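You operate a simulated robot arm through the tools that you are given. There is no shell and no other tool. Be economical: measure what you need, move in short steps, check, and stop when the job is done.

Carry out the task below with a simulated robot arm. There is one attempt and no reset: what you move stays moved.

TASK
Undo the four bolts and lift the small die into the green tray.
Fine: the line stands, leave it so; park the driver in its dock.

Only the result counts: the job must be done as asked and must still hold three seconds after the hand-in. Knocking over, shifting, dropping, spilling or breaking anything else fails it.

THE ROBOT
A 6-joint arm with a two-finger parallel gripper, fixed in place. Base frame: the origin is at the foot of the arm, x ahead of it, y to its left, z up; the work surface is at about z = 0. Readings come in mm, degrees, newtons and seconds.
With the tool pointing down near the work surface it reaches from about 140 to 580 mm from the base axis. Its first joint turns from -66.0 to 66.0 degrees. Payload 2.1 kg.
Tool frame: the origin (TCP) lies between the finger pads and is the grasp point; the fingertips stand 30 mm ahead of it; z points along the fingers, y is the line along which they close. Largest opening 94 mm; finger width 28, thickness 10; the body of the gripper, 50 by 96 mm, starts 55 mm behind the TCP.
Orientation is told as [roll, pitch, yaw] about the base's x, y, z axes, in that order, counted from this pose: with the fingers straight down and closing along the base's y, the tool's x points along the base's -x, its y along +y and its z along -z.

THE INTERFACE
- The arm moves only by the tool play_rows. Its arguments are lists of equal length, an entry for each row: "dp": the shift along the tool's x, y, z in mm, a list of three; "turn": the turn, a rotation vector about the tool's x, y, z in degrees, a list of three. In form: {"dp": [[x, y, z], ...], "turn": [[ax, ay, az], ...]}. A call has 1 to 10 rows; each row shifts and turns the commanded pose from where the row before left it, along the tool's axes as they then stand. "grip" is the finger opening in mm, from 0 to 94, set as the call begins (left out, the last holds). A row lasts 0.2 s, in which the tool goes at most 50 mm and 8.6 degrees; a call with a longer step from one row to the next is refused whole, and so is a gripper value outside its range. A pose out of reach is approached as far as the arm can. The call stops where the force on the tool passes 70 N (or 10 N more than at its start, if that is more) or the arm is blocked; 0.2 s more then pass. The fingers move at their own pace (about 72 mm/s each) and stop on an object; they squeeze with about 23 N. The grip force told is the motor's: it shows also when the fingers shut on nothing. Time passes only in rows, and 0.2 s behind the last, so rows that do not move let the fingers close. It gives the time, the measured TCP pose, the force on the tool (base axes), the opening and the grip force at its end, in the units of the frame above (readings bear some noise), with the torque about the TCP (base axes, N m) and any sound that the robot's microphone picked up, and new pictures: "show" is both (left out), scene, wrist or none.
- Cameras (640 x 400 px; columns grow to the right, rows downward): "scene" is fixed at [60.3, -371.9, 499.5]; the picture's right is [0.74, -0.67, 0.00], its down [-0.28, -0.32, -0.91] and it looks along [0.61, 0.67, -0.42] (base axes); focal length 273 px, centre (320, 200). "wrist" rides on the gripper at [76, 14, -102] in the tool frame; the picture's right is [-0.18, 0.98, 0.00], its down [-0.75, -0.14, -0.64] and it looks along [-0.63, -0.12, 0.77] (tool axes); focal length 243 px, centre (320, 200). There is no depth. A picture from a camera that has moved, and an enlarged one, comes with that camera's place and axes in the base frame and with its lens.
- close_up(camera, box): a new picture of the part [left, top, right, bottom] of that camera's present view, enlarged. No time passes.
- finish_job(): hands the job in; it is judged then, once.

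Work in short steps. Places have to be worked out from the pictures, the camera data and where the tool is seen: move nearer, look again, correct. Check each grasp and each placing, and mend what went wrong. You have 120 turns and 200 pictures in all, those below and enlarged ones among them. Open the gripper and draw the arm clear of the work before you hand the job in, unless the task says otherwise; then end with one line.

The tools are called after "Request:" by a JSON object that holds its "api" and its "payload". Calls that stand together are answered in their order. play_rows: Moves the arm, as the interface text tells. Its arguments: {"type":"object","properties":{"dp":{"type":"array","items":{"type":"array","items":{"type":"number"}}},"turn":{"type":"array","items":{"type":"array","items":{"type":"number"}}},"grip":{"type":"number"},"show":{"type":"string","enum":["both","scene","wrist","none"]}},"required":["dp","turn"]} The other tools are called the same way: close_up (camera, box) takes an enlarged picture of a part of a camera's view; finish_job () hands the job in.

At the start:

```text
t: 0.0
tool_pos: [323.1, 125.6, 372.7]
orientation: [-0.1, -0.1, -0.1]
wrist_force: [0.2, -0.5, 1.4]
wrist_torque: [0.01, -0.04, -0.02]
finger_gap: 94.0
grasp_force: 0.0
```

scene: 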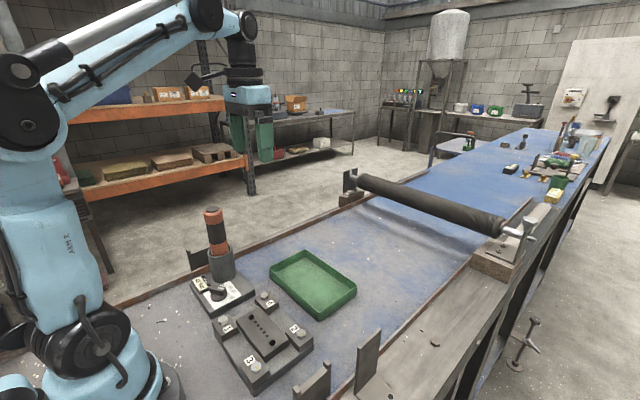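
wrist: 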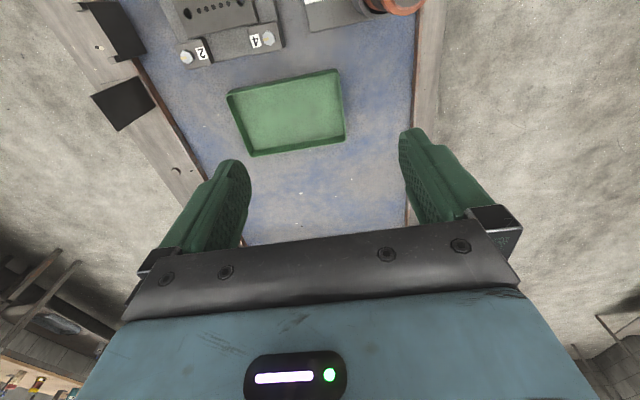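

I begin by looking closely at the fixture, the driver and the switch panel in the scene picture.

Request:
{"api": "close_up", "payload": {"camera": "scene", "box": [170, 200, 370, 400]}}

Request:
{"api": "close_up", "payload": {"camera": "wrist", "box": [140, 0, 440, 160]}}

```text
2.00 times, centred on (270, 300) of scene
camera zoom: at [60.3, -371.9, 499.5], right [0.74, -0.67, 0.0], down [-0.28, -0.32, -0.91], along [0.61, 0.67, -0.42], focal length 546 px, centre (420, 0)
```

zoom: 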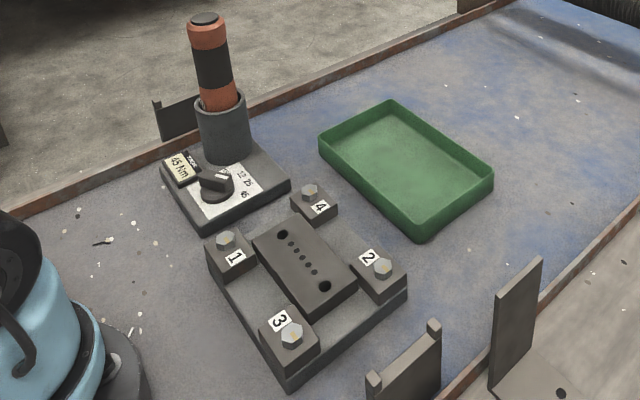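

```text
2.13 times, centred on (290, 80) of wrist
camera zoom: at [247.3, 139.1, 475.8], right [0.18, 0.98, 0.0], down [0.75, -0.14, 0.64], along [0.63, -0.12, -0.77], focal length 518 px, centre (384, 456)
```

zoom: 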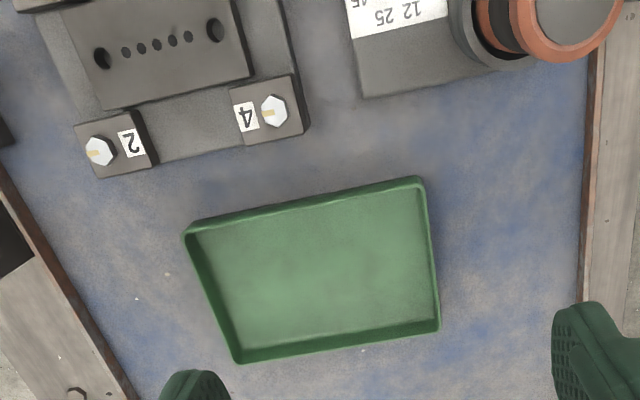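

I look closer at the dial and the bolt heads.

Request:
{"api": "close_up", "payload": {"camera": "scene", "box": [185, 200, 285, 310]}}

Request:
{"api": "close_up", "payload": {"camera": "scene", "box": [200, 280, 330, 400]}}

Request:
{"api": "close_up", "payload": {"camera": "wrist", "box": [160, 0, 320, 80]}}

Request:
{"api": "close_up", "payload": {"camera": "scene", "box": [300, 150, 560, 400]}}

```text
3.64 times, centred on (235, 255) of scene
camera zoom: at [60.3, -371.9, 499.5], right [0.74, -0.67, 0.0], down [-0.28, -0.32, -0.91], along [0.61, 0.67, -0.42], focal length 994 px, centre (629, 0)
```

zoom: 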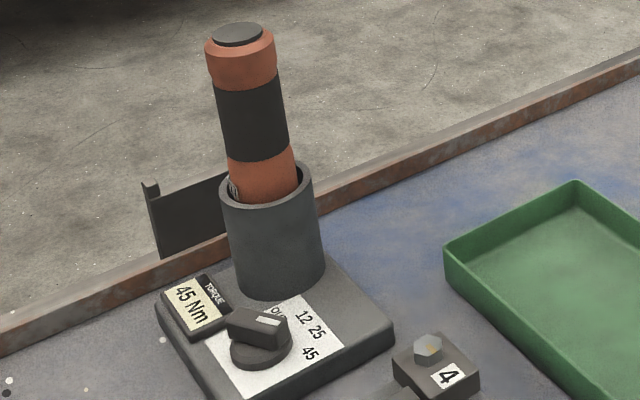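

```text
3.33 times, centred on (265, 340) of scene
camera zoom: at [60.3, -371.9, 499.5], right [0.74, -0.67, 0.0], down [-0.28, -0.32, -0.91], along [0.61, 0.67, -0.42], focal length 911 px, centre (503, -267)
```

zoom: 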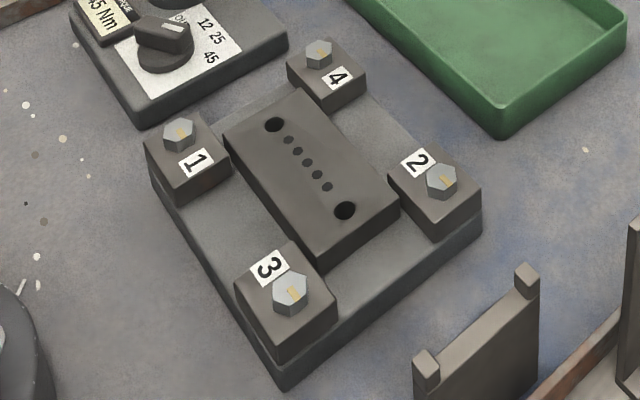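

```text
4.00 times, centred on (240, 40) of wrist
camera zoom: at [247.3, 139.1, 475.8], right [0.18, 0.98, 0.0], down [0.75, -0.14, 0.64], along [0.63, -0.12, -0.77], focal length 970 px, centre (640, 840)
```

zoom: 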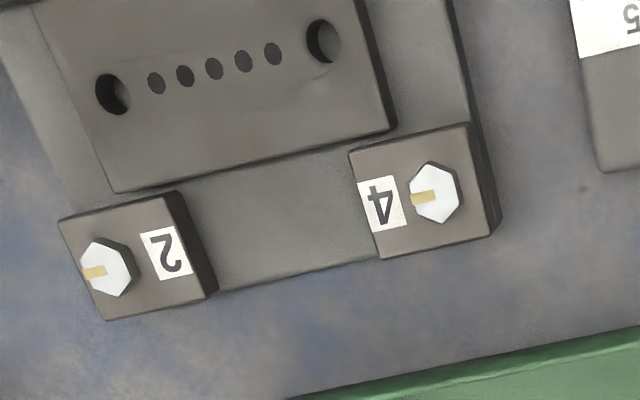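

```text
1.60 times, centred on (430, 275) of scene
camera zoom: at [60.3, -371.9, 499.5], right [0.74, -0.67, 0.0], down [-0.28, -0.32, -0.91], along [0.61, 0.67, -0.42], focal length 437 px, centre (144, 80)
```

zoom: 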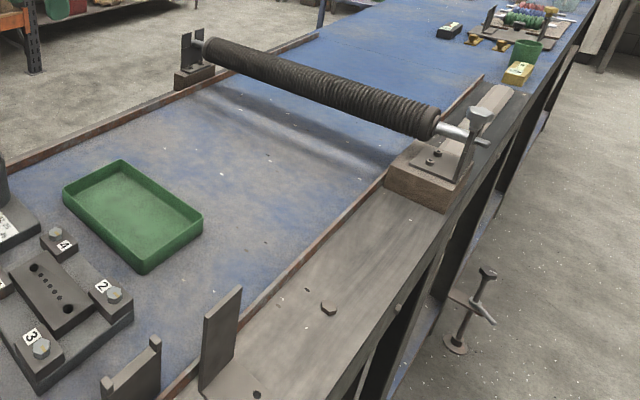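

Dial reads something like "OUT/0, 12, 25, 45"; I need a better view. I move over the fixture and yaw 90° so the wrist camera looks along +y to the dock.

Request:
{"api": "play_rows", "payload": {"dp": [[23, -36.5, 0], [23, -36.5, 0], [23, -36.5, 0], [24, -36.5, 0]], "turn": [[0, 0, -8.5], [0, 0, -8.5], [0, 0, -8.5], [0, 0, -8.5]], "show": "none"}}

Request:
{"api": "play_rows", "payload": {"dp": [[0, 0, 0], [0, 0, 0], [0, 0, 0], [0, 0, 0], [0, 0, 0], [0, 0, 0], [0, 0, 0]], "turn": [[0, 0, -8], [0, 0, -8], [0, 0, -8], [0, 0, -8], [0, 0, -8], [0, 0, -8], [0, 0, -8]]}}

```text
t: 1.0
tool_pos: [270.0, -34.7, 373.7]
orientation: [0.0, 0.1, 34.0]
wrist_force: [-0.7, 0.5, -0.4]
wrist_torque: [-0.03, -0.01, -0.02]
finger_gap: 93.8
grasp_force: 0.0
```

```text
t: 2.6
tool_pos: [265.0, -36.4, 373.2]
orientation: [0.0, 0.0, 90.2]
wrist_force: [-1.1, 0.1, -0.7]
wrist_torque: [-0.01, 0.0, 0.0]
finger_gap: 94.0
grasp_force: 0.0
camera wrist: at [251.6, -112.5, 476.0], right [-0.98, 0.18, 0.0], down [0.14, 0.75, 0.64], along [0.12, 0.63, -0.77], focal length 243 px, centre (320, 200)
```

scene: 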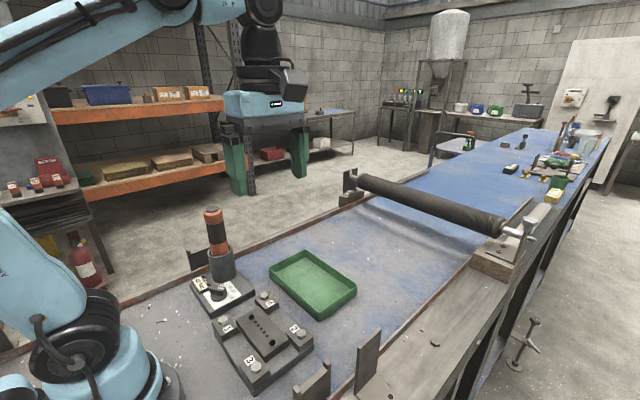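
wrist: 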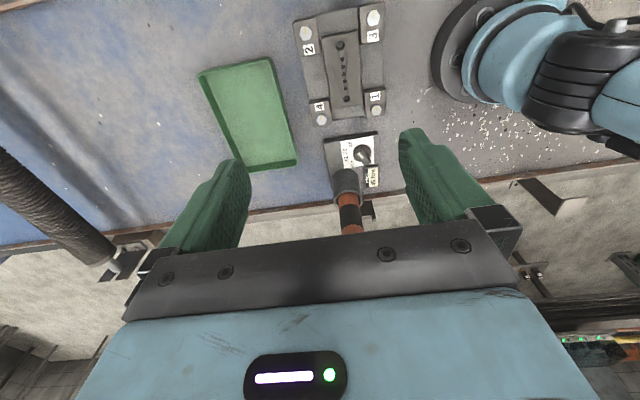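

Good overview. I enlarge the dial and fixture.

Request:
{"api": "close_up", "payload": {"camera": "wrist", "box": [310, 120, 410, 220]}}

Request:
{"api": "close_up", "payload": {"camera": "wrist", "box": [260, 0, 420, 130]}}

```text
4.00 times, centred on (360, 170) of wrist
camera zoom: at [251.6, -112.5, 476.0], right [-0.98, 0.18, 0.0], down [0.14, 0.75, 0.64], along [0.12, 0.63, -0.77], focal length 970 px, centre (160, 320)
```

zoom: 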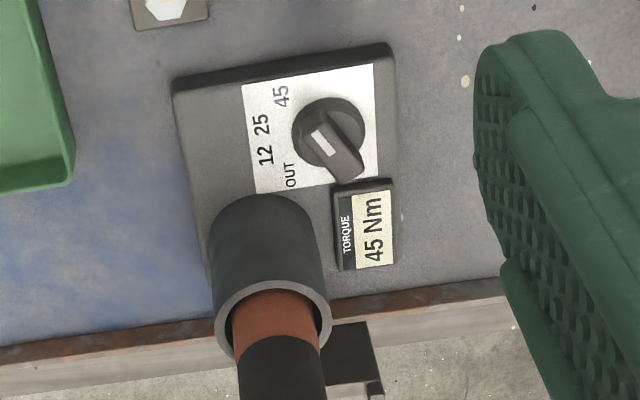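

```text
3.08 times, centred on (340, 65) of wrist
camera zoom: at [251.6, -112.5, 476.0], right [-0.98, 0.18, 0.0], down [0.14, 0.75, 0.64], along [0.12, 0.63, -0.77], focal length 746 px, centre (258, 615)
```

zoom: 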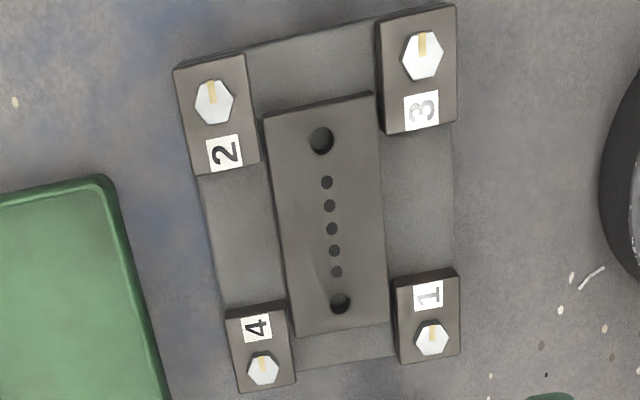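

The knob points at 45 (panel shows 45 Nm); undoing needs OUT, about 100° ccw seen from above. I will push the pointer end with the +x finger of the open gripper, coming from the -y side so the body stays clear of the driver; first I go above the start point (finger near (227,104)).

Request:
{"api": "play_rows", "payload": {"dp": [[-23.4, 15, 34], [-23.4, 15, 34], [-23.4, 15, 34], [-23.4, 15, 34], [-23.4, 15, 34], [-23.4, 15, 34]], "turn": [[0, 0, 0], [0, 0, 0], [0, 0, 0], [0, 0, 0], [0, 0, 0], [0, 0, 0]]}}

```text
t: 4.0
tool_pos: [176.5, 104.6, 169.7]
orientation: [0.0, 0.0, 90.0]
wrist_force: [-0.4, -0.2, -0.2]
wrist_torque: [-0.04, 0.0, -0.02]
finger_gap: 94.1
grasp_force: 0.0
camera wrist: at [162.3, 27.9, 271.0], right [-0.98, 0.19, 0.0], down [0.14, 0.75, 0.64], along [0.12, 0.63, -0.77], focal length 243 px, centre (320, 200)
```

scene: 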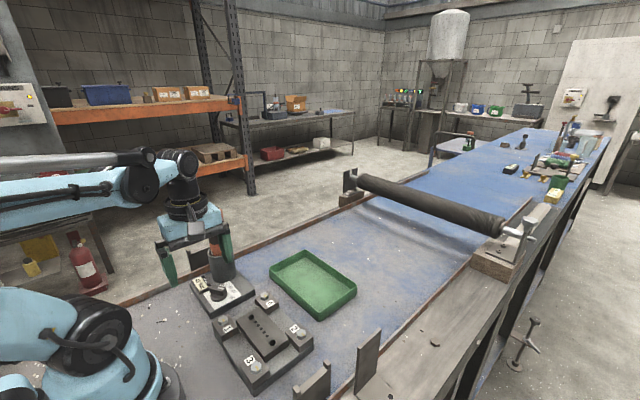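
wrist: 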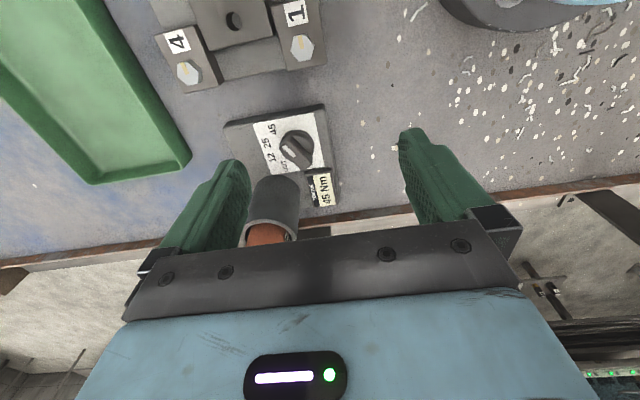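

I enlarge to refine the knob's place before lowering.

Request:
{"api": "close_up", "payload": {"camera": "wrist", "box": [210, 90, 350, 220]}}

Request:
{"api": "close_up", "payload": {"camera": "scene", "box": [140, 210, 280, 310]}}

```text
3.08 times, centred on (280, 155) of wrist
camera zoom: at [162.3, 27.9, 271.0], right [-0.98, 0.19, 0.0], down [0.14, 0.75, 0.64], along [0.12, 0.63, -0.77], focal length 746 px, centre (443, 338)
```

zoom: 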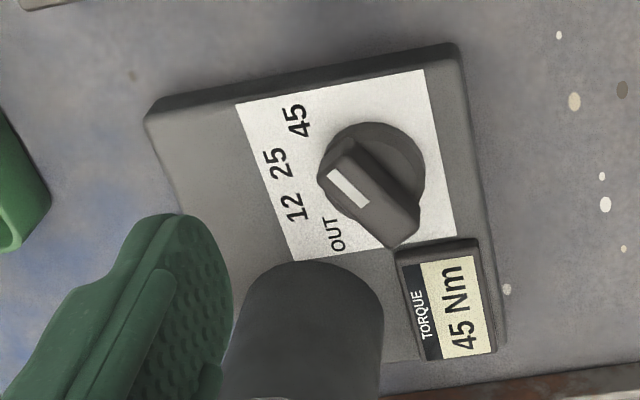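

```text
4.00 times, centred on (210, 260) of scene
camera zoom: at [60.2, -371.9, 499.5], right [0.74, -0.67, 0.0], down [-0.28, -0.32, -0.91], along [0.61, 0.67, -0.42], focal length 1093 px, centre (760, -40)
```

zoom: 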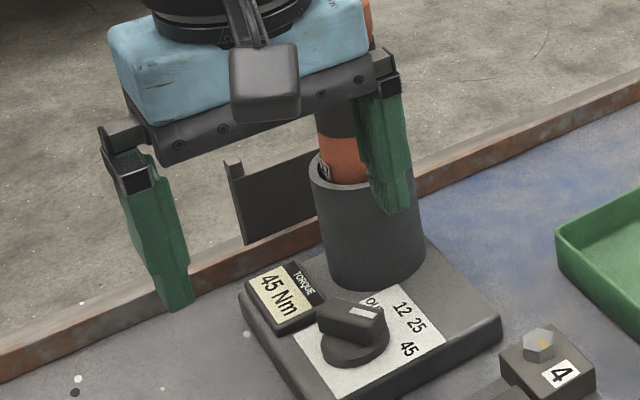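

Estimates: knob axis ≈ (211,148), bar top z≈49, dock base top z≈25. I lower the fingertips to z≈40 and look before pushing.

Request:
{"api": "play_rows", "payload": {"dp": [[0, 1, 33], [0, 1, 33], [0, 1, 33]], "turn": [[0, 0, 0], [0, 0, 0], [0, 0, 0]]}}

Request:
{"api": "close_up", "payload": {"camera": "scene", "box": [140, 210, 280, 310]}}

```text
t: 4.8
tool_pos: [172.2, 106.8, 70.2]
orientation: [0.0, 0.0, 90.0]
wrist_force: [-0.2, -0.1, -0.6]
wrist_torque: [0.01, 0.03, 0.01]
finger_gap: 94.2
grasp_force: 0.0
camera wrist: at [159.5, 30.9, 171.7], right [-0.98, 0.18, 0.0], down [0.14, 0.75, 0.64], along [0.12, 0.63, -0.77], focal length 243 px, centre (320, 200)
```

scene: 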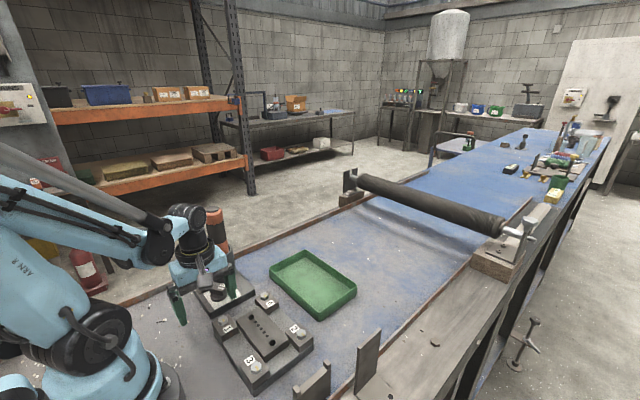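
wrist: 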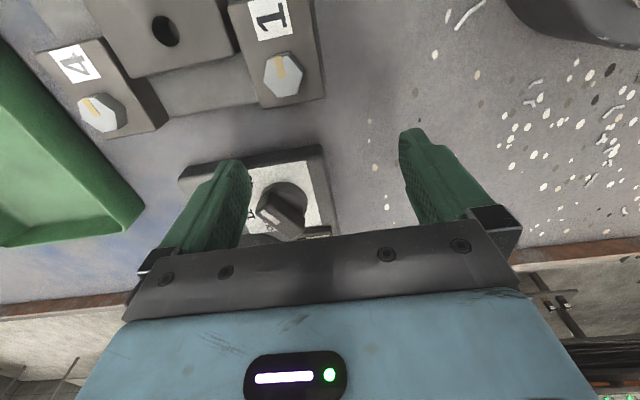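

```text
4.00 times, centred on (210, 260) of scene
camera zoom: at [60.3, -371.8, 499.5], right [0.74, -0.67, 0.0], down [-0.28, -0.32, -0.91], along [0.61, 0.67, -0.42], focal length 1093 px, centre (760, -40)
```

zoom: 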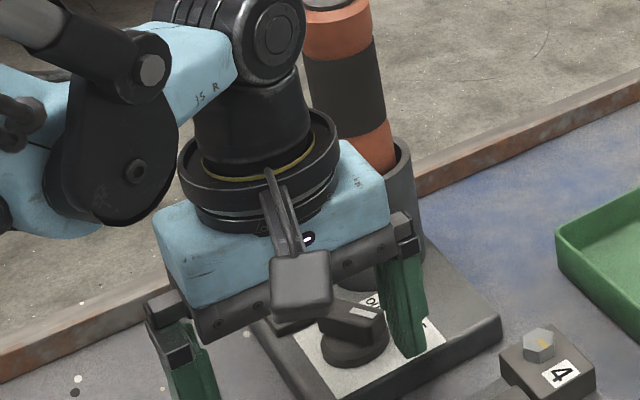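

Request:
{"api": "close_up", "payload": {"camera": "wrist", "box": [170, 130, 350, 245]}}

```text
3.48 times, centred on (260, 188) of wrist
camera zoom: at [159.5, 30.9, 171.7], right [-0.98, 0.18, 0.0], down [0.14, 0.75, 0.64], along [0.12, 0.63, -0.77], focal length 844 px, centre (529, 244)
```

zoom: 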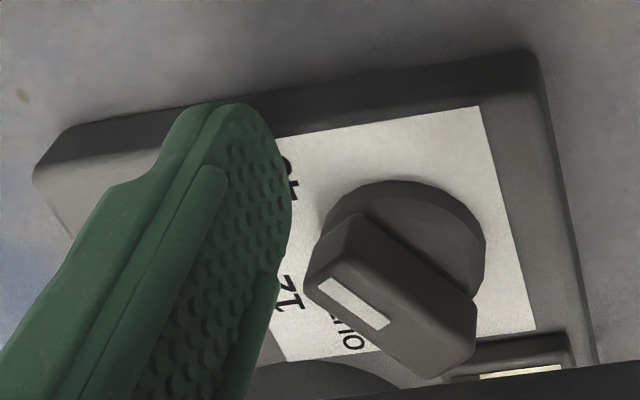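

The pointer bar is just +y of the finger, overlapping in x. I push +y in small steps.

Request:
{"api": "play_rows", "payload": {"dp": [[-5, 0, 0], [-5, 0, 0], [-4, 0, 0], [-3, 0, 0]], "turn": [[0, 0, 0], [0, 0, 0], [0, 0, 0], [0, 0, 0]], "show": "wrist"}}

Request:
{"api": "close_up", "payload": {"camera": "wrist", "box": [170, 130, 350, 245]}}

```text
t: 5.8
tool_pos: [171.8, 121.5, 69.4]
orientation: [-0.1, 0.1, 89.8]
wrist_force: [7.8, -12.7, 5.2]
wrist_torque: [-0.07, -0.45, -0.66]
finger_gap: 94.0
grasp_force: 0.0
camera wrist: at [158.9, 45.9, 172.4], right [-0.98, 0.19, 0.0], down [0.14, 0.76, 0.64], along [0.12, 0.63, -0.77], focal length 243 px, centre (320, 200)
```

wrist: 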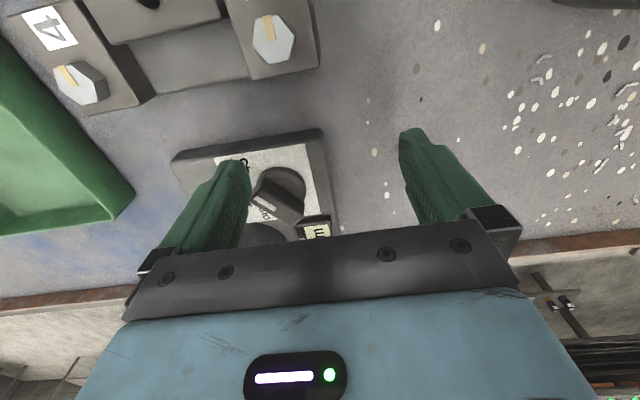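

```text
3.48 times, centred on (260, 188) of wrist
camera zoom: at [158.9, 45.9, 172.4], right [-0.98, 0.19, 0.0], down [0.14, 0.76, 0.64], along [0.12, 0.63, -0.77], focal length 844 px, centre (529, 244)
```

zoom: 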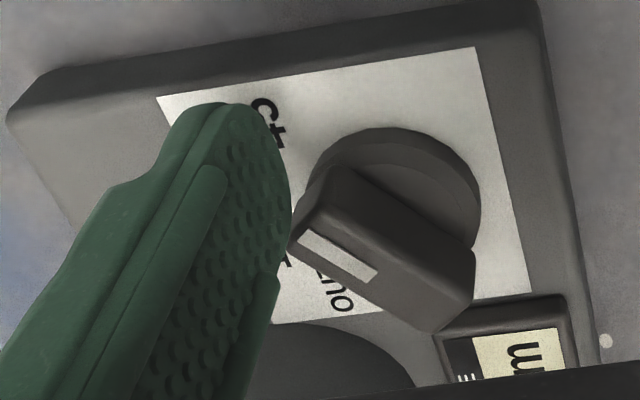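

The finger is riding on the bar's end corner (little torque). I back off and instead push the bar's flank in +x with the finger's outer face, then finish in +y.

Request:
{"api": "play_rows", "payload": {"dp": [[11, 0, 0], [12, 0, 0], [0, 13, 0], [0, 13, 0], [-9, 0, 0], [-9, 0, 0]], "turn": [[0, 0, 0], [0, 0, 0], [0, 0, 0], [0, 0, 0], [0, 0, 0], [0, 0, 0]], "show": "wrist"}}

Request:
{"api": "close_up", "payload": {"camera": "wrist", "box": [150, 120, 330, 245]}}

```text
t: 7.2
tool_pos: [146.8, 116.5, 69.9]
orientation: [0.0, -0.1, 90.0]
wrist_force: [-0.6, 0.4, -0.3]
wrist_torque: [0.03, 0.0, 0.04]
finger_gap: 94.1
grasp_force: 0.1
camera wrist: at [132.9, 40.2, 173.5], right [-0.98, 0.18, 0.0], down [0.14, 0.75, 0.64], along [0.12, 0.63, -0.77], focal length 243 px, centre (320, 200)
```

wrist: 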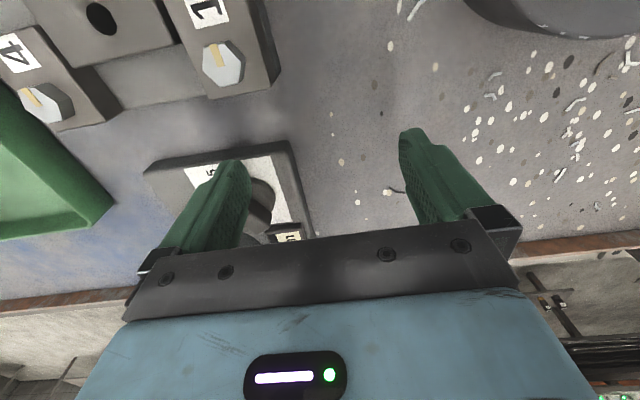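

```text
3.20 times, centred on (240, 182) of wrist
camera zoom: at [132.9, 40.2, 173.5], right [-0.98, 0.18, 0.0], down [0.14, 0.75, 0.64], along [0.12, 0.63, -0.77], focal length 776 px, centre (576, 256)
```

zoom: 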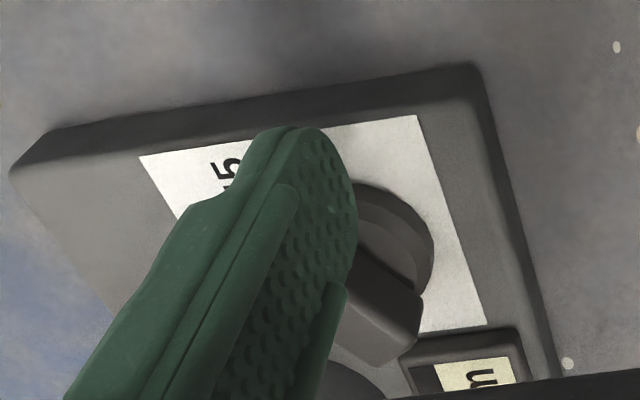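

No contact yet; I push +x 14 mm in steps.

Request:
{"api": "play_rows", "payload": {"dp": [[0, -4, 0], [0, -4, 0], [0, -3, 0], [0, -3, 0]], "turn": [[0, 0, 0], [0, 0, 0], [0, 0, 0], [0, 0, 0]], "show": "wrist"}}

Request:
{"api": "close_up", "payload": {"camera": "wrist", "box": [150, 120, 330, 245]}}

Request:
{"api": "close_up", "payload": {"camera": "scene", "box": [160, 240, 280, 320]}}

```text
t: 8.2
tool_pos: [159.9, 116.6, 71.4]
orientation: [0.0, 0.0, 90.0]
wrist_force: [-1.0, -0.9, 0.3]
wrist_torque: [-0.01, -0.01, -0.06]
finger_gap: 93.0
grasp_force: 0.1
camera wrist: at [146.9, 40.6, 173.5], right [-0.98, 0.18, 0.0], down [0.14, 0.75, 0.64], along [0.12, 0.63, -0.77], focal length 243 px, centre (320, 200)
```

wrist: 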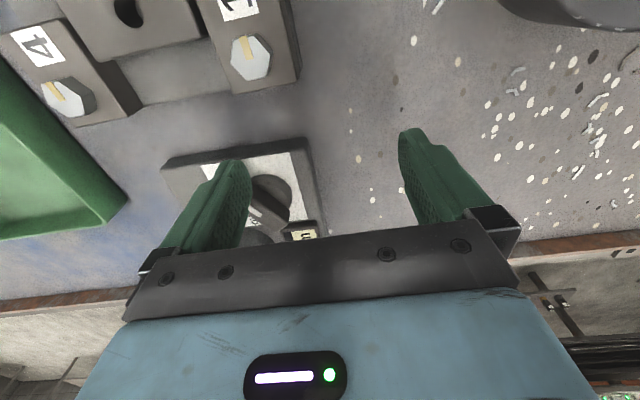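

```text
3.20 times, centred on (240, 182) of wrist
camera zoom: at [146.9, 40.6, 173.5], right [-0.98, 0.18, 0.0], down [0.14, 0.75, 0.64], along [0.12, 0.63, -0.77], focal length 776 px, centre (576, 256)
```

zoom: 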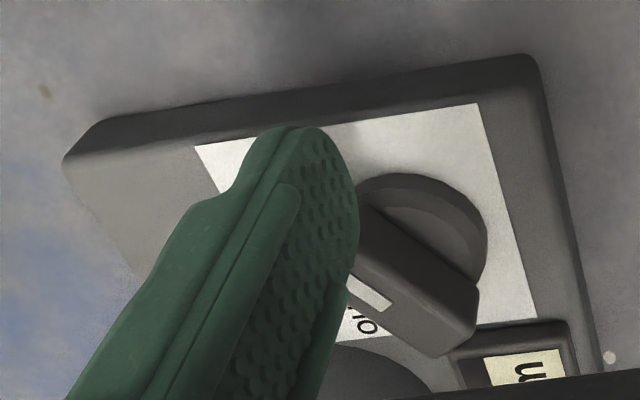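

```text
5.00 times, centred on (220, 280) of scene
camera zoom: at [60.2, -371.9, 499.5], right [0.74, -0.67, 0.0], down [-0.28, -0.32, -0.91], along [0.61, 0.67, -0.42], focal length 1366 px, centre (820, -200)
```

zoom: 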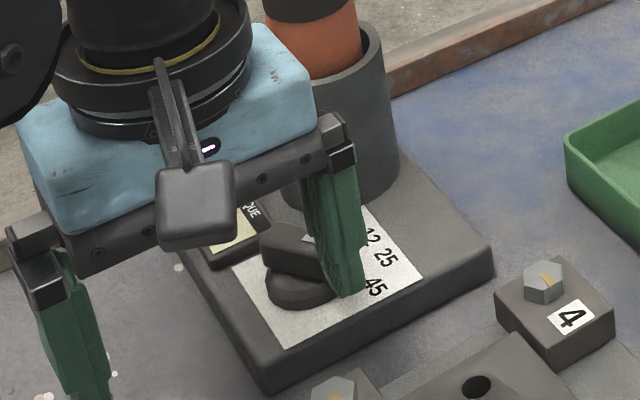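

The finger now sits at the bar's near corner; I continue +x with slight +y to rotate it.

Request:
{"api": "play_rows", "payload": {"dp": [[-1, -4, 0], [-1, -4, 0], [-1, -3, 0]], "turn": [[0, 0, 0], [0, 0, 0], [0, 0, 0]], "show": "wrist"}}

Request:
{"api": "close_up", "payload": {"camera": "wrist", "box": [150, 120, 330, 245]}}

```text
t: 9.0
tool_pos: [170.5, 118.6, 70.9]
orientation: [-0.1, 0.0, 89.9]
wrist_force: [0.3, -0.1, -0.2]
wrist_torque: [-0.01, 0.02, 0.0]
finger_gap: 94.2
grasp_force: 0.0
camera wrist: at [157.0, 43.3, 172.9], right [-0.98, 0.18, 0.0], down [0.14, 0.75, 0.64], along [0.12, 0.63, -0.77], focal length 243 px, centre (320, 200)
```

wrist: 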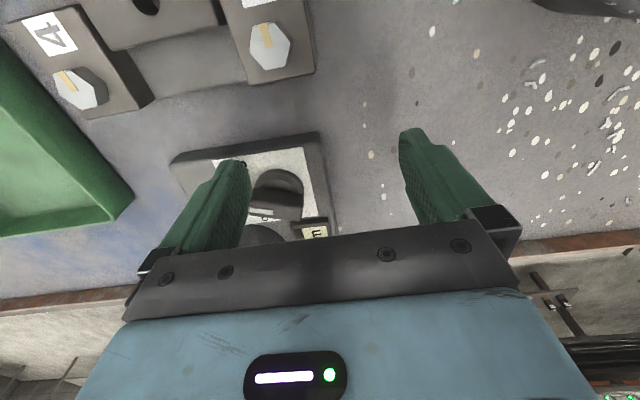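

```text
3.20 times, centred on (240, 182) of wrist
camera zoom: at [157.0, 43.3, 172.9], right [-0.98, 0.18, 0.0], down [0.14, 0.75, 0.64], along [0.12, 0.63, -0.77], focal length 776 px, centre (576, 256)
```

zoom: 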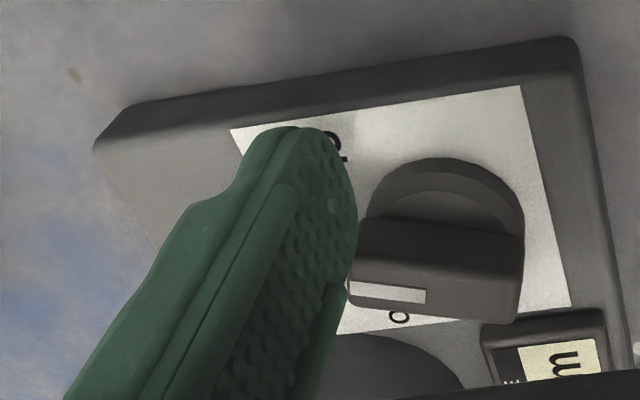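

The knob is now near 25. I continue by pushing +y under the bar's end.

Request:
{"api": "play_rows", "payload": {"dp": [[-4, 0, 0], [-4, 0, 0], [-3, 0, 0]], "turn": [[0, 0, 0], [0, 0, 0], [0, 0, 0]], "show": "wrist"}}

Request:
{"api": "close_up", "payload": {"camera": "wrist", "box": [150, 120, 330, 245]}}

```text
t: 9.8
tool_pos: [170.7, 129.6, 70.2]
orientation: [0.0, 0.1, 90.1]
wrist_force: [0.3, -0.2, 0.4]
wrist_torque: [0.02, 0.01, -0.03]
finger_gap: 94.1
grasp_force: 0.2
camera wrist: at [157.6, 53.9, 172.7], right [-0.98, 0.18, 0.0], down [0.14, 0.75, 0.64], along [0.12, 0.63, -0.77], focal length 243 px, centre (320, 200)
```

wrist: 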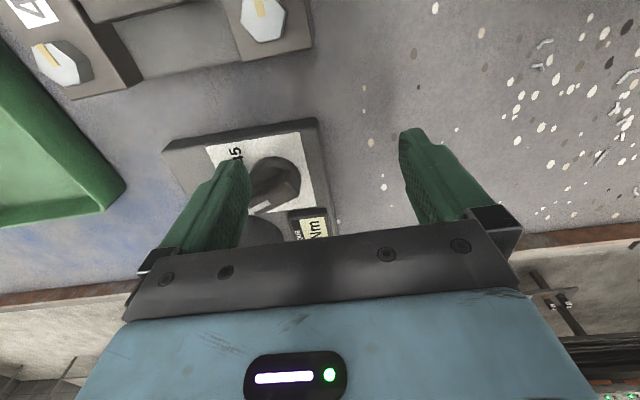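

```text
3.20 times, centred on (240, 182) of wrist
camera zoom: at [157.6, 53.9, 172.7], right [-0.98, 0.18, 0.0], down [0.14, 0.75, 0.64], along [0.12, 0.63, -0.77], focal length 776 px, centre (576, 256)
```

zoom: 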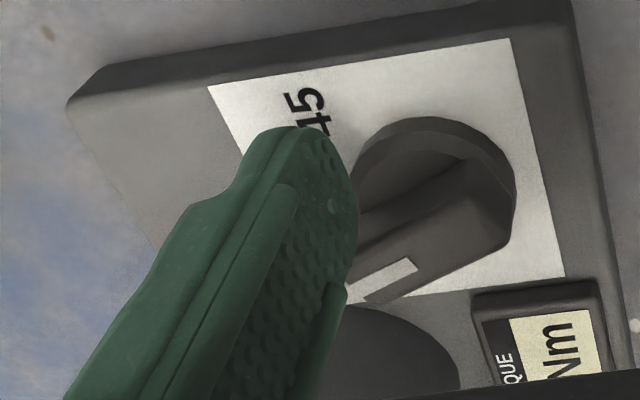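

Now near 12; one more detent. I push +y 9 mm more.

Request:
{"api": "play_rows", "payload": {"dp": [[-3, 0, 0], [-3, 0, 0], [-3, 0, 0]], "turn": [[0, 0, 0], [0, 0, 0], [0, 0, 0]], "show": "wrist"}}

Request:
{"api": "close_up", "payload": {"camera": "wrist", "box": [150, 100, 350, 245]}}

```text
t: 10.6
tool_pos: [170.6, 138.0, 69.3]
orientation: [0.0, 0.0, 90.1]
wrist_force: [0.1, -0.4, -1.4]
wrist_torque: [0.01, 0.03, 0.0]
finger_gap: 94.0
grasp_force: 0.1
camera wrist: at [158.4, 62.6, 172.6], right [-0.98, 0.18, 0.0], down [0.14, 0.75, 0.64], along [0.12, 0.63, -0.77], focal length 243 px, centre (320, 200)
```

wrist: 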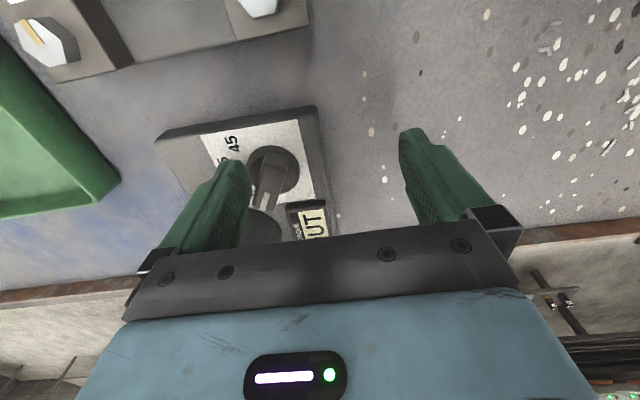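

```text
2.76 times, centred on (250, 172) of wrist
camera zoom: at [158.4, 62.6, 172.6], right [-0.98, 0.18, 0.0], down [0.14, 0.75, 0.64], along [0.12, 0.63, -0.77], focal length 669 px, centre (513, 276)
```

zoom: 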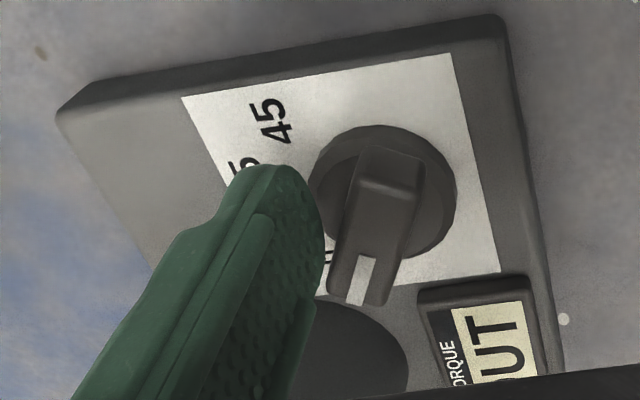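

Display reads OUT. I back away and rise to view the driver from above.

Request:
{"api": "play_rows", "payload": {"dp": [[15, 0, 0], [0, 0, -40], [0, 0, -40], [0, 0, -40], [20, -25, -35], [20, -25, -38], [10, -24, -38]], "turn": [[0, 0, 0], [0, 0, 0], [0, 0, 0], [0, 0, 0], [0, 0, 0], [0, 0, 0], [0, 0, 0]]}}

Request:
{"api": "close_up", "payload": {"camera": "wrist", "box": [240, 80, 400, 240]}}

Request:
{"api": "close_up", "payload": {"camera": "scene", "box": [160, 190, 280, 310]}}

```text
t: 12.2
tool_pos: [245.6, 71.6, 303.0]
orientation: [0.0, 0.1, 90.0]
wrist_force: [-0.6, 0.0, -0.5]
wrist_torque: [-0.02, -0.02, -0.01]
finger_gap: 94.4
grasp_force: 0.1
camera wrist: at [231.6, -4.6, 404.9], right [-0.98, 0.18, 0.0], down [0.14, 0.75, 0.64], along [0.12, 0.63, -0.77], focal length 243 px, centre (320, 200)
```

scene: 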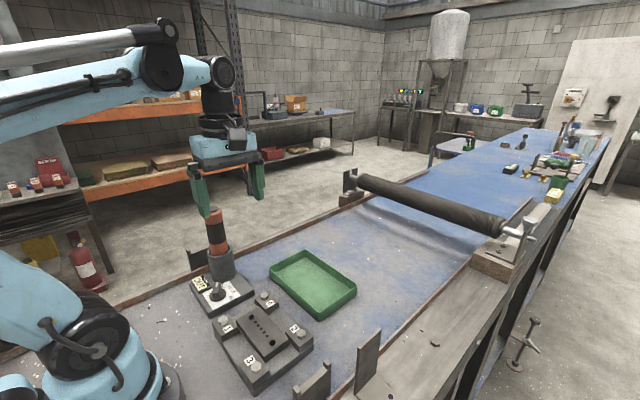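
wrist: 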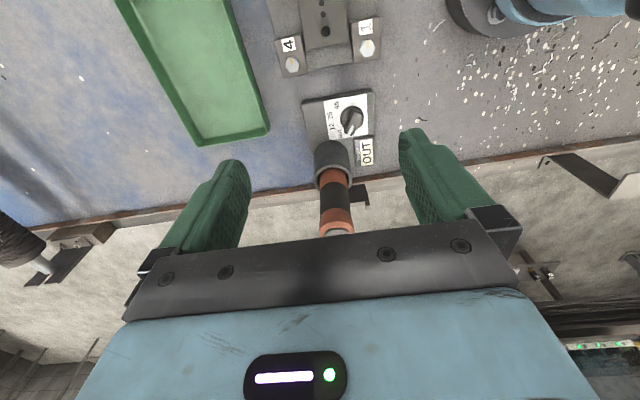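

```text
2.50 times, centred on (320, 160) of wrist
camera zoom: at [231.6, -4.6, 404.9], right [-0.98, 0.18, 0.0], down [0.14, 0.75, 0.64], along [0.12, 0.63, -0.77], focal length 606 px, centre (320, 300)
```

zoom: 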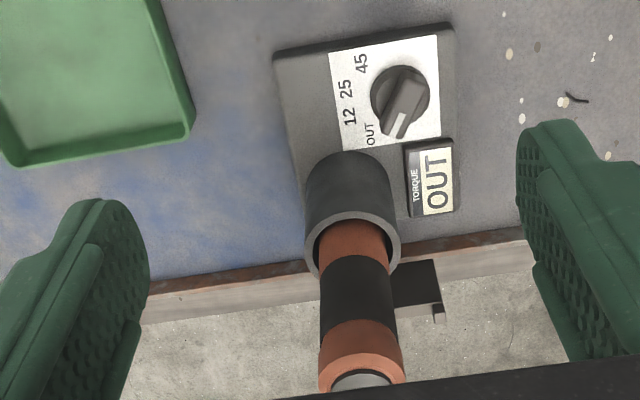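

```text
3.33 times, centred on (220, 250) of scene
camera zoom: at [60.2, -371.9, 499.5], right [0.74, -0.67, 0.0], down [-0.28, -0.32, -0.91], along [0.61, 0.67, -0.42], focal length 911 px, centre (653, 33)
```

zoom: 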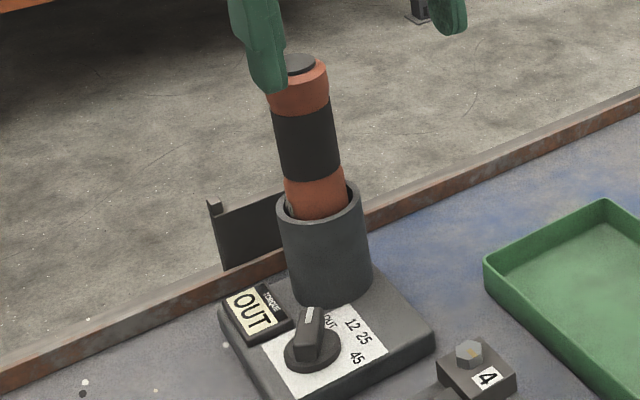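

Driver axis ≈ (250,194), top z≈225, cup rim ≈107. I move above it at the present height and look.

Request:
{"api": "play_rows", "payload": {"dp": [[-40, -1.5, 0], [-40, -1.5, 0], [-40, -1.5, 0]], "turn": [[0, 0, 0], [0, 0, 0], [0, 0, 0]]}}

Request:
{"api": "close_up", "payload": {"camera": "wrist", "box": [220, 60, 420, 240]}}

Request:
{"api": "close_up", "payload": {"camera": "scene", "box": [160, 130, 300, 270]}}

```text
t: 13.0
tool_pos: [252.1, 195.3, 302.7]
orientation: [0.0, 0.0, 89.8]
wrist_force: [-0.4, -0.1, -0.4]
wrist_torque: [0.01, 0.03, -0.01]
finger_gap: 93.9
grasp_force: 0.0
camera wrist: at [238.8, 118.9, 404.4], right [-0.98, 0.19, 0.0], down [0.14, 0.75, 0.64], along [0.12, 0.63, -0.77], focal length 243 px, centre (320, 200)
```

scene: 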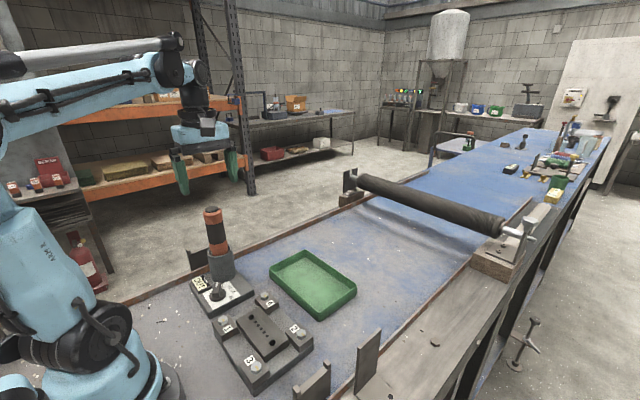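
wrist: 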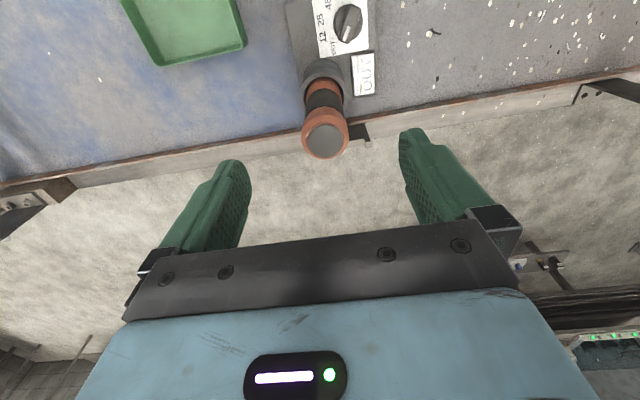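

```text
2.22 times, centred on (320, 150) of wrist
camera zoom: at [238.8, 118.9, 404.4], right [-0.98, 0.19, 0.0], down [0.14, 0.75, 0.64], along [0.12, 0.63, -0.77], focal length 539 px, centre (320, 311)
```

zoom: 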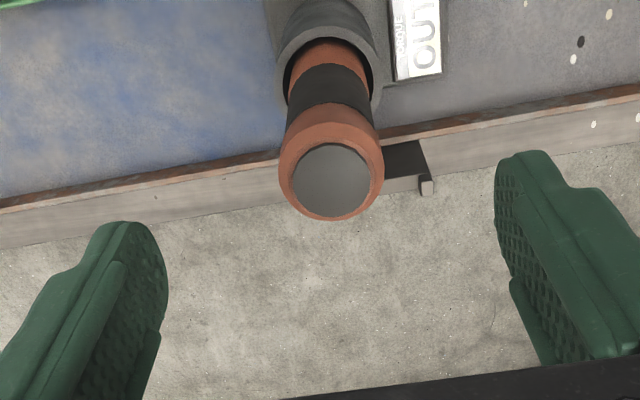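

```text
2.86 times, centred on (230, 200) of scene
camera zoom: at [60.2, -371.9, 499.5], right [0.74, -0.67, 0.0], down [-0.28, -0.32, -0.91], along [0.61, 0.67, -0.42], focal length 781 px, centre (577, 200)
```

zoom: 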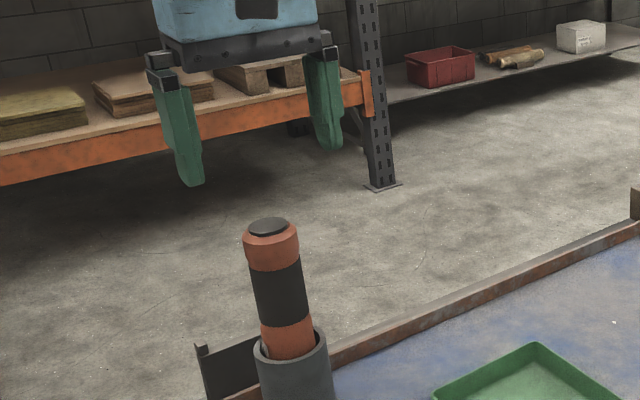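

Re-triangulating from two wrist views puts the axis nearer (252.5, 208), rim z≈97, top ≈213. I shift +y 13 and lower to z≈230, then look again.

Request:
{"api": "play_rows", "payload": {"dp": [[-13, 0, 0], [0, 0, 36], [0, 0, 36]], "turn": [[0, 0, 0], [0, 0, 0], [0, 0, 0]]}}

Request:
{"api": "close_up", "payload": {"camera": "scene", "box": [160, 150, 280, 270]}}

Request:
{"api": "close_up", "payload": {"camera": "wrist", "box": [220, 60, 420, 240]}}

```text
t: 13.8
tool_pos: [250.3, 208.5, 228.7]
orientation: [0.0, 0.1, 90.0]
wrist_force: [-0.6, 0.0, 0.4]
wrist_torque: [0.03, 0.02, -0.01]
finger_gap: 93.9
grasp_force: 0.0
camera wrist: at [237.5, 131.5, 331.0], right [-0.98, 0.18, 0.0], down [0.14, 0.75, 0.64], along [0.12, 0.63, -0.77], focal length 243 px, centre (320, 200)
```

scene: 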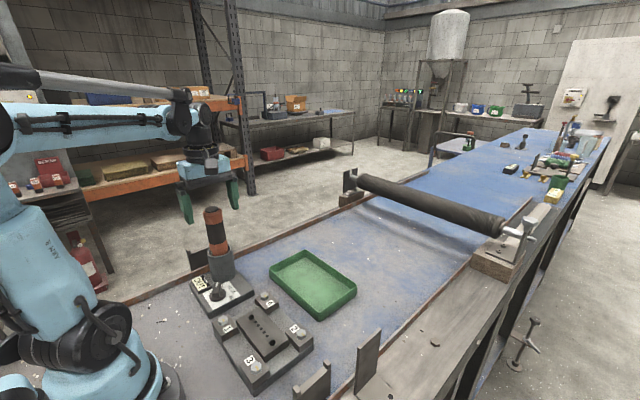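
wrist: 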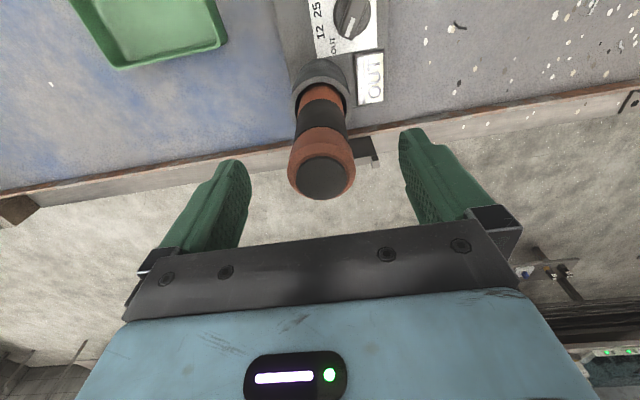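

```text
3.33 times, centred on (220, 210) of scene
camera zoom: at [60.3, -371.9, 499.5], right [0.74, -0.67, 0.0], down [-0.28, -0.32, -0.91], along [0.61, 0.67, -0.42], focal length 911 px, centre (653, 167)
```

zoom: 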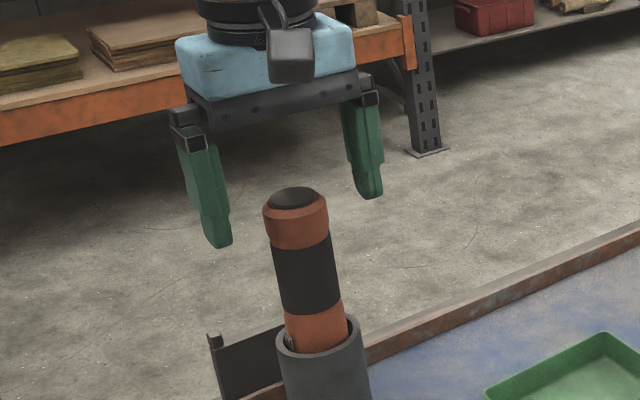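

```text
2.22 times, centred on (320, 150) of wrist
camera zoom: at [237.5, 131.5, 331.0], right [-0.98, 0.18, 0.0], down [0.14, 0.75, 0.64], along [0.12, 0.63, -0.77], focal length 539 px, centre (320, 311)
```

zoom: 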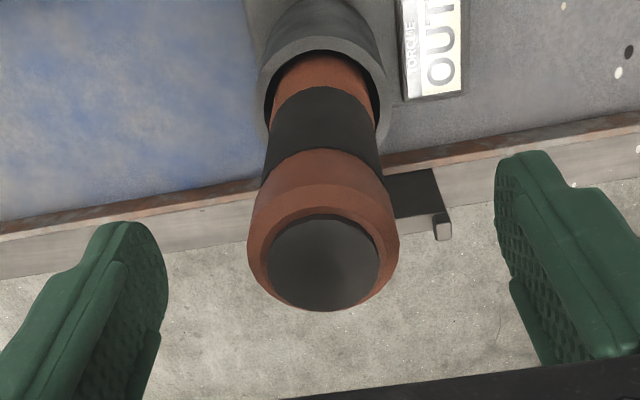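

Cap triangulates to (252,211,214), well matched with the finger midpoint. I lower to z≈170 and close.

Request:
{"api": "play_rows", "payload": {"dp": [[-2, -1.5, 20], [0, 0, 20], [0, 0, 18]], "turn": [[0, 0, 0], [0, 0, 0], [0, 0, 0]], "show": "none"}}

Request:
{"api": "play_rows", "payload": {"dp": [[0, 0, 0], [0, 0, 0], [0, 0, 0], [0, 0, 0]], "turn": [[0, 0, 0], [0, 0, 0], [0, 0, 0], [0, 0, 0]], "grip": 20}}

```text
t: 14.6
tool_pos: [252.4, 209.1, 171.2]
orientation: [0.1, 0.0, 90.1]
wrist_force: [-0.3, -0.6, 0.2]
wrist_torque: [0.01, -0.01, -0.02]
finger_gap: 93.7
grasp_force: 0.1
```

```text
t: 15.6
tool_pos: [250.7, 208.6, 171.2]
orientation: [0.0, 0.0, 90.0]
wrist_force: [-0.1, 1.1, -0.2]
wrist_torque: [0.04, 0.16, 0.0]
finger_gap: 43.1
grasp_force: 23.4
camera wrist: at [238.4, 132.4, 274.2], right [-0.98, 0.18, 0.0], down [0.14, 0.75, 0.64], along [0.12, 0.63, -0.77], focal length 243 px, centre (320, 200)
```

scene: 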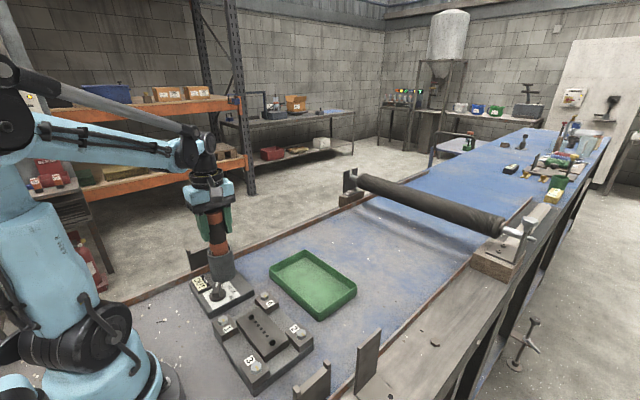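
wrist: 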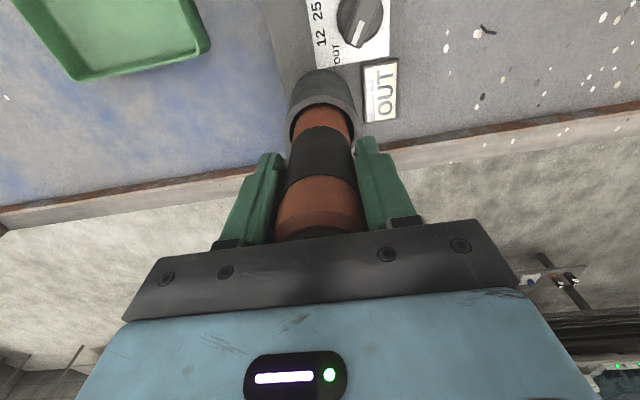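

Gripped at 43 mm. I lift straight up slowly and watch.

Request:
{"api": "play_rows", "payload": {"dp": [[0, 0, -15], [0, 0, -25], [0, 0, -25], [0, 0, -25], [0, 0, -25], [0, 0, -25]], "turn": [[0, 0, 0], [0, 0, 0], [0, 0, 0], [0, 0, 0], [0, 0, 0], [0, 0, 0]]}}

Request:
{"api": "close_up", "payload": {"camera": "scene", "box": [150, 100, 310, 300]}}

```text
t: 17.0
tool_pos: [252.3, 210.8, 311.2]
orientation: [0.0, 0.0, 90.0]
wrist_force: [0.1, 0.5, -6.6]
wrist_torque: [0.01, -0.05, -0.02]
finger_gap: 40.9
grasp_force: 23.3
camera wrist: at [238.1, 133.1, 413.5], right [-0.98, 0.18, 0.0], down [0.14, 0.75, 0.64], along [0.12, 0.63, -0.77], focal length 243 px, centre (320, 200)
```

scene: 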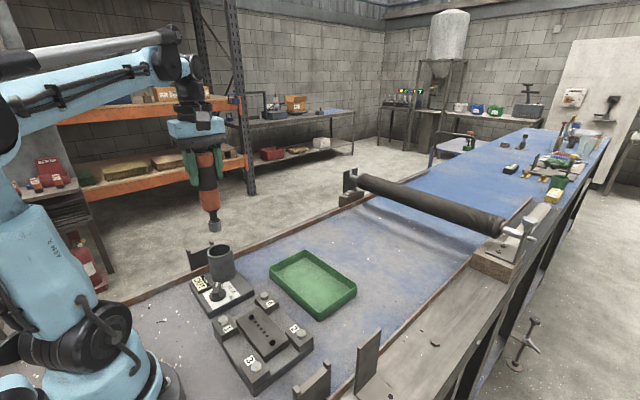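
wrist: 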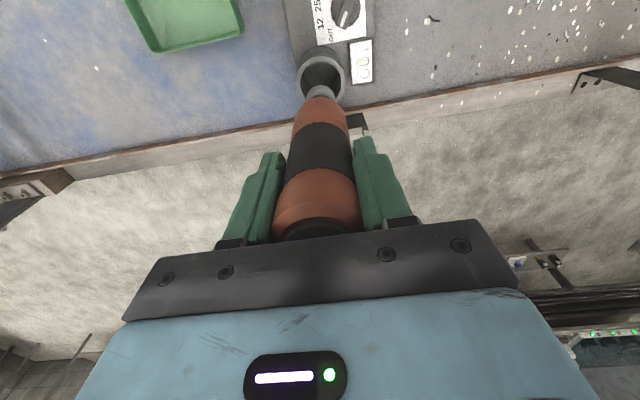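

```text
2.00 times, centred on (230, 200) of scene
camera zoom: at [60.3, -371.9, 499.5], right [0.74, -0.67, 0.0], down [-0.28, -0.32, -0.91], along [0.61, 0.67, -0.42], focal length 546 px, centre (500, 200)
```

zoom: 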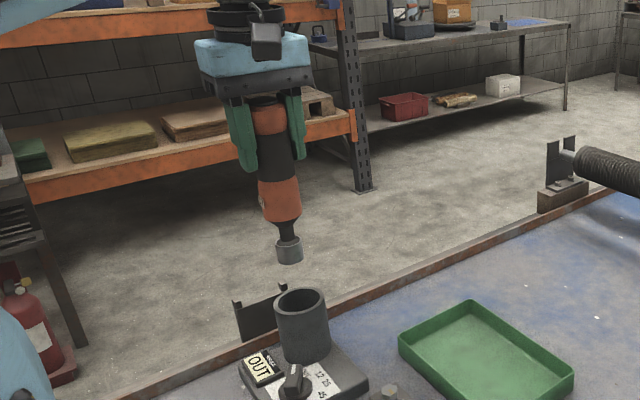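

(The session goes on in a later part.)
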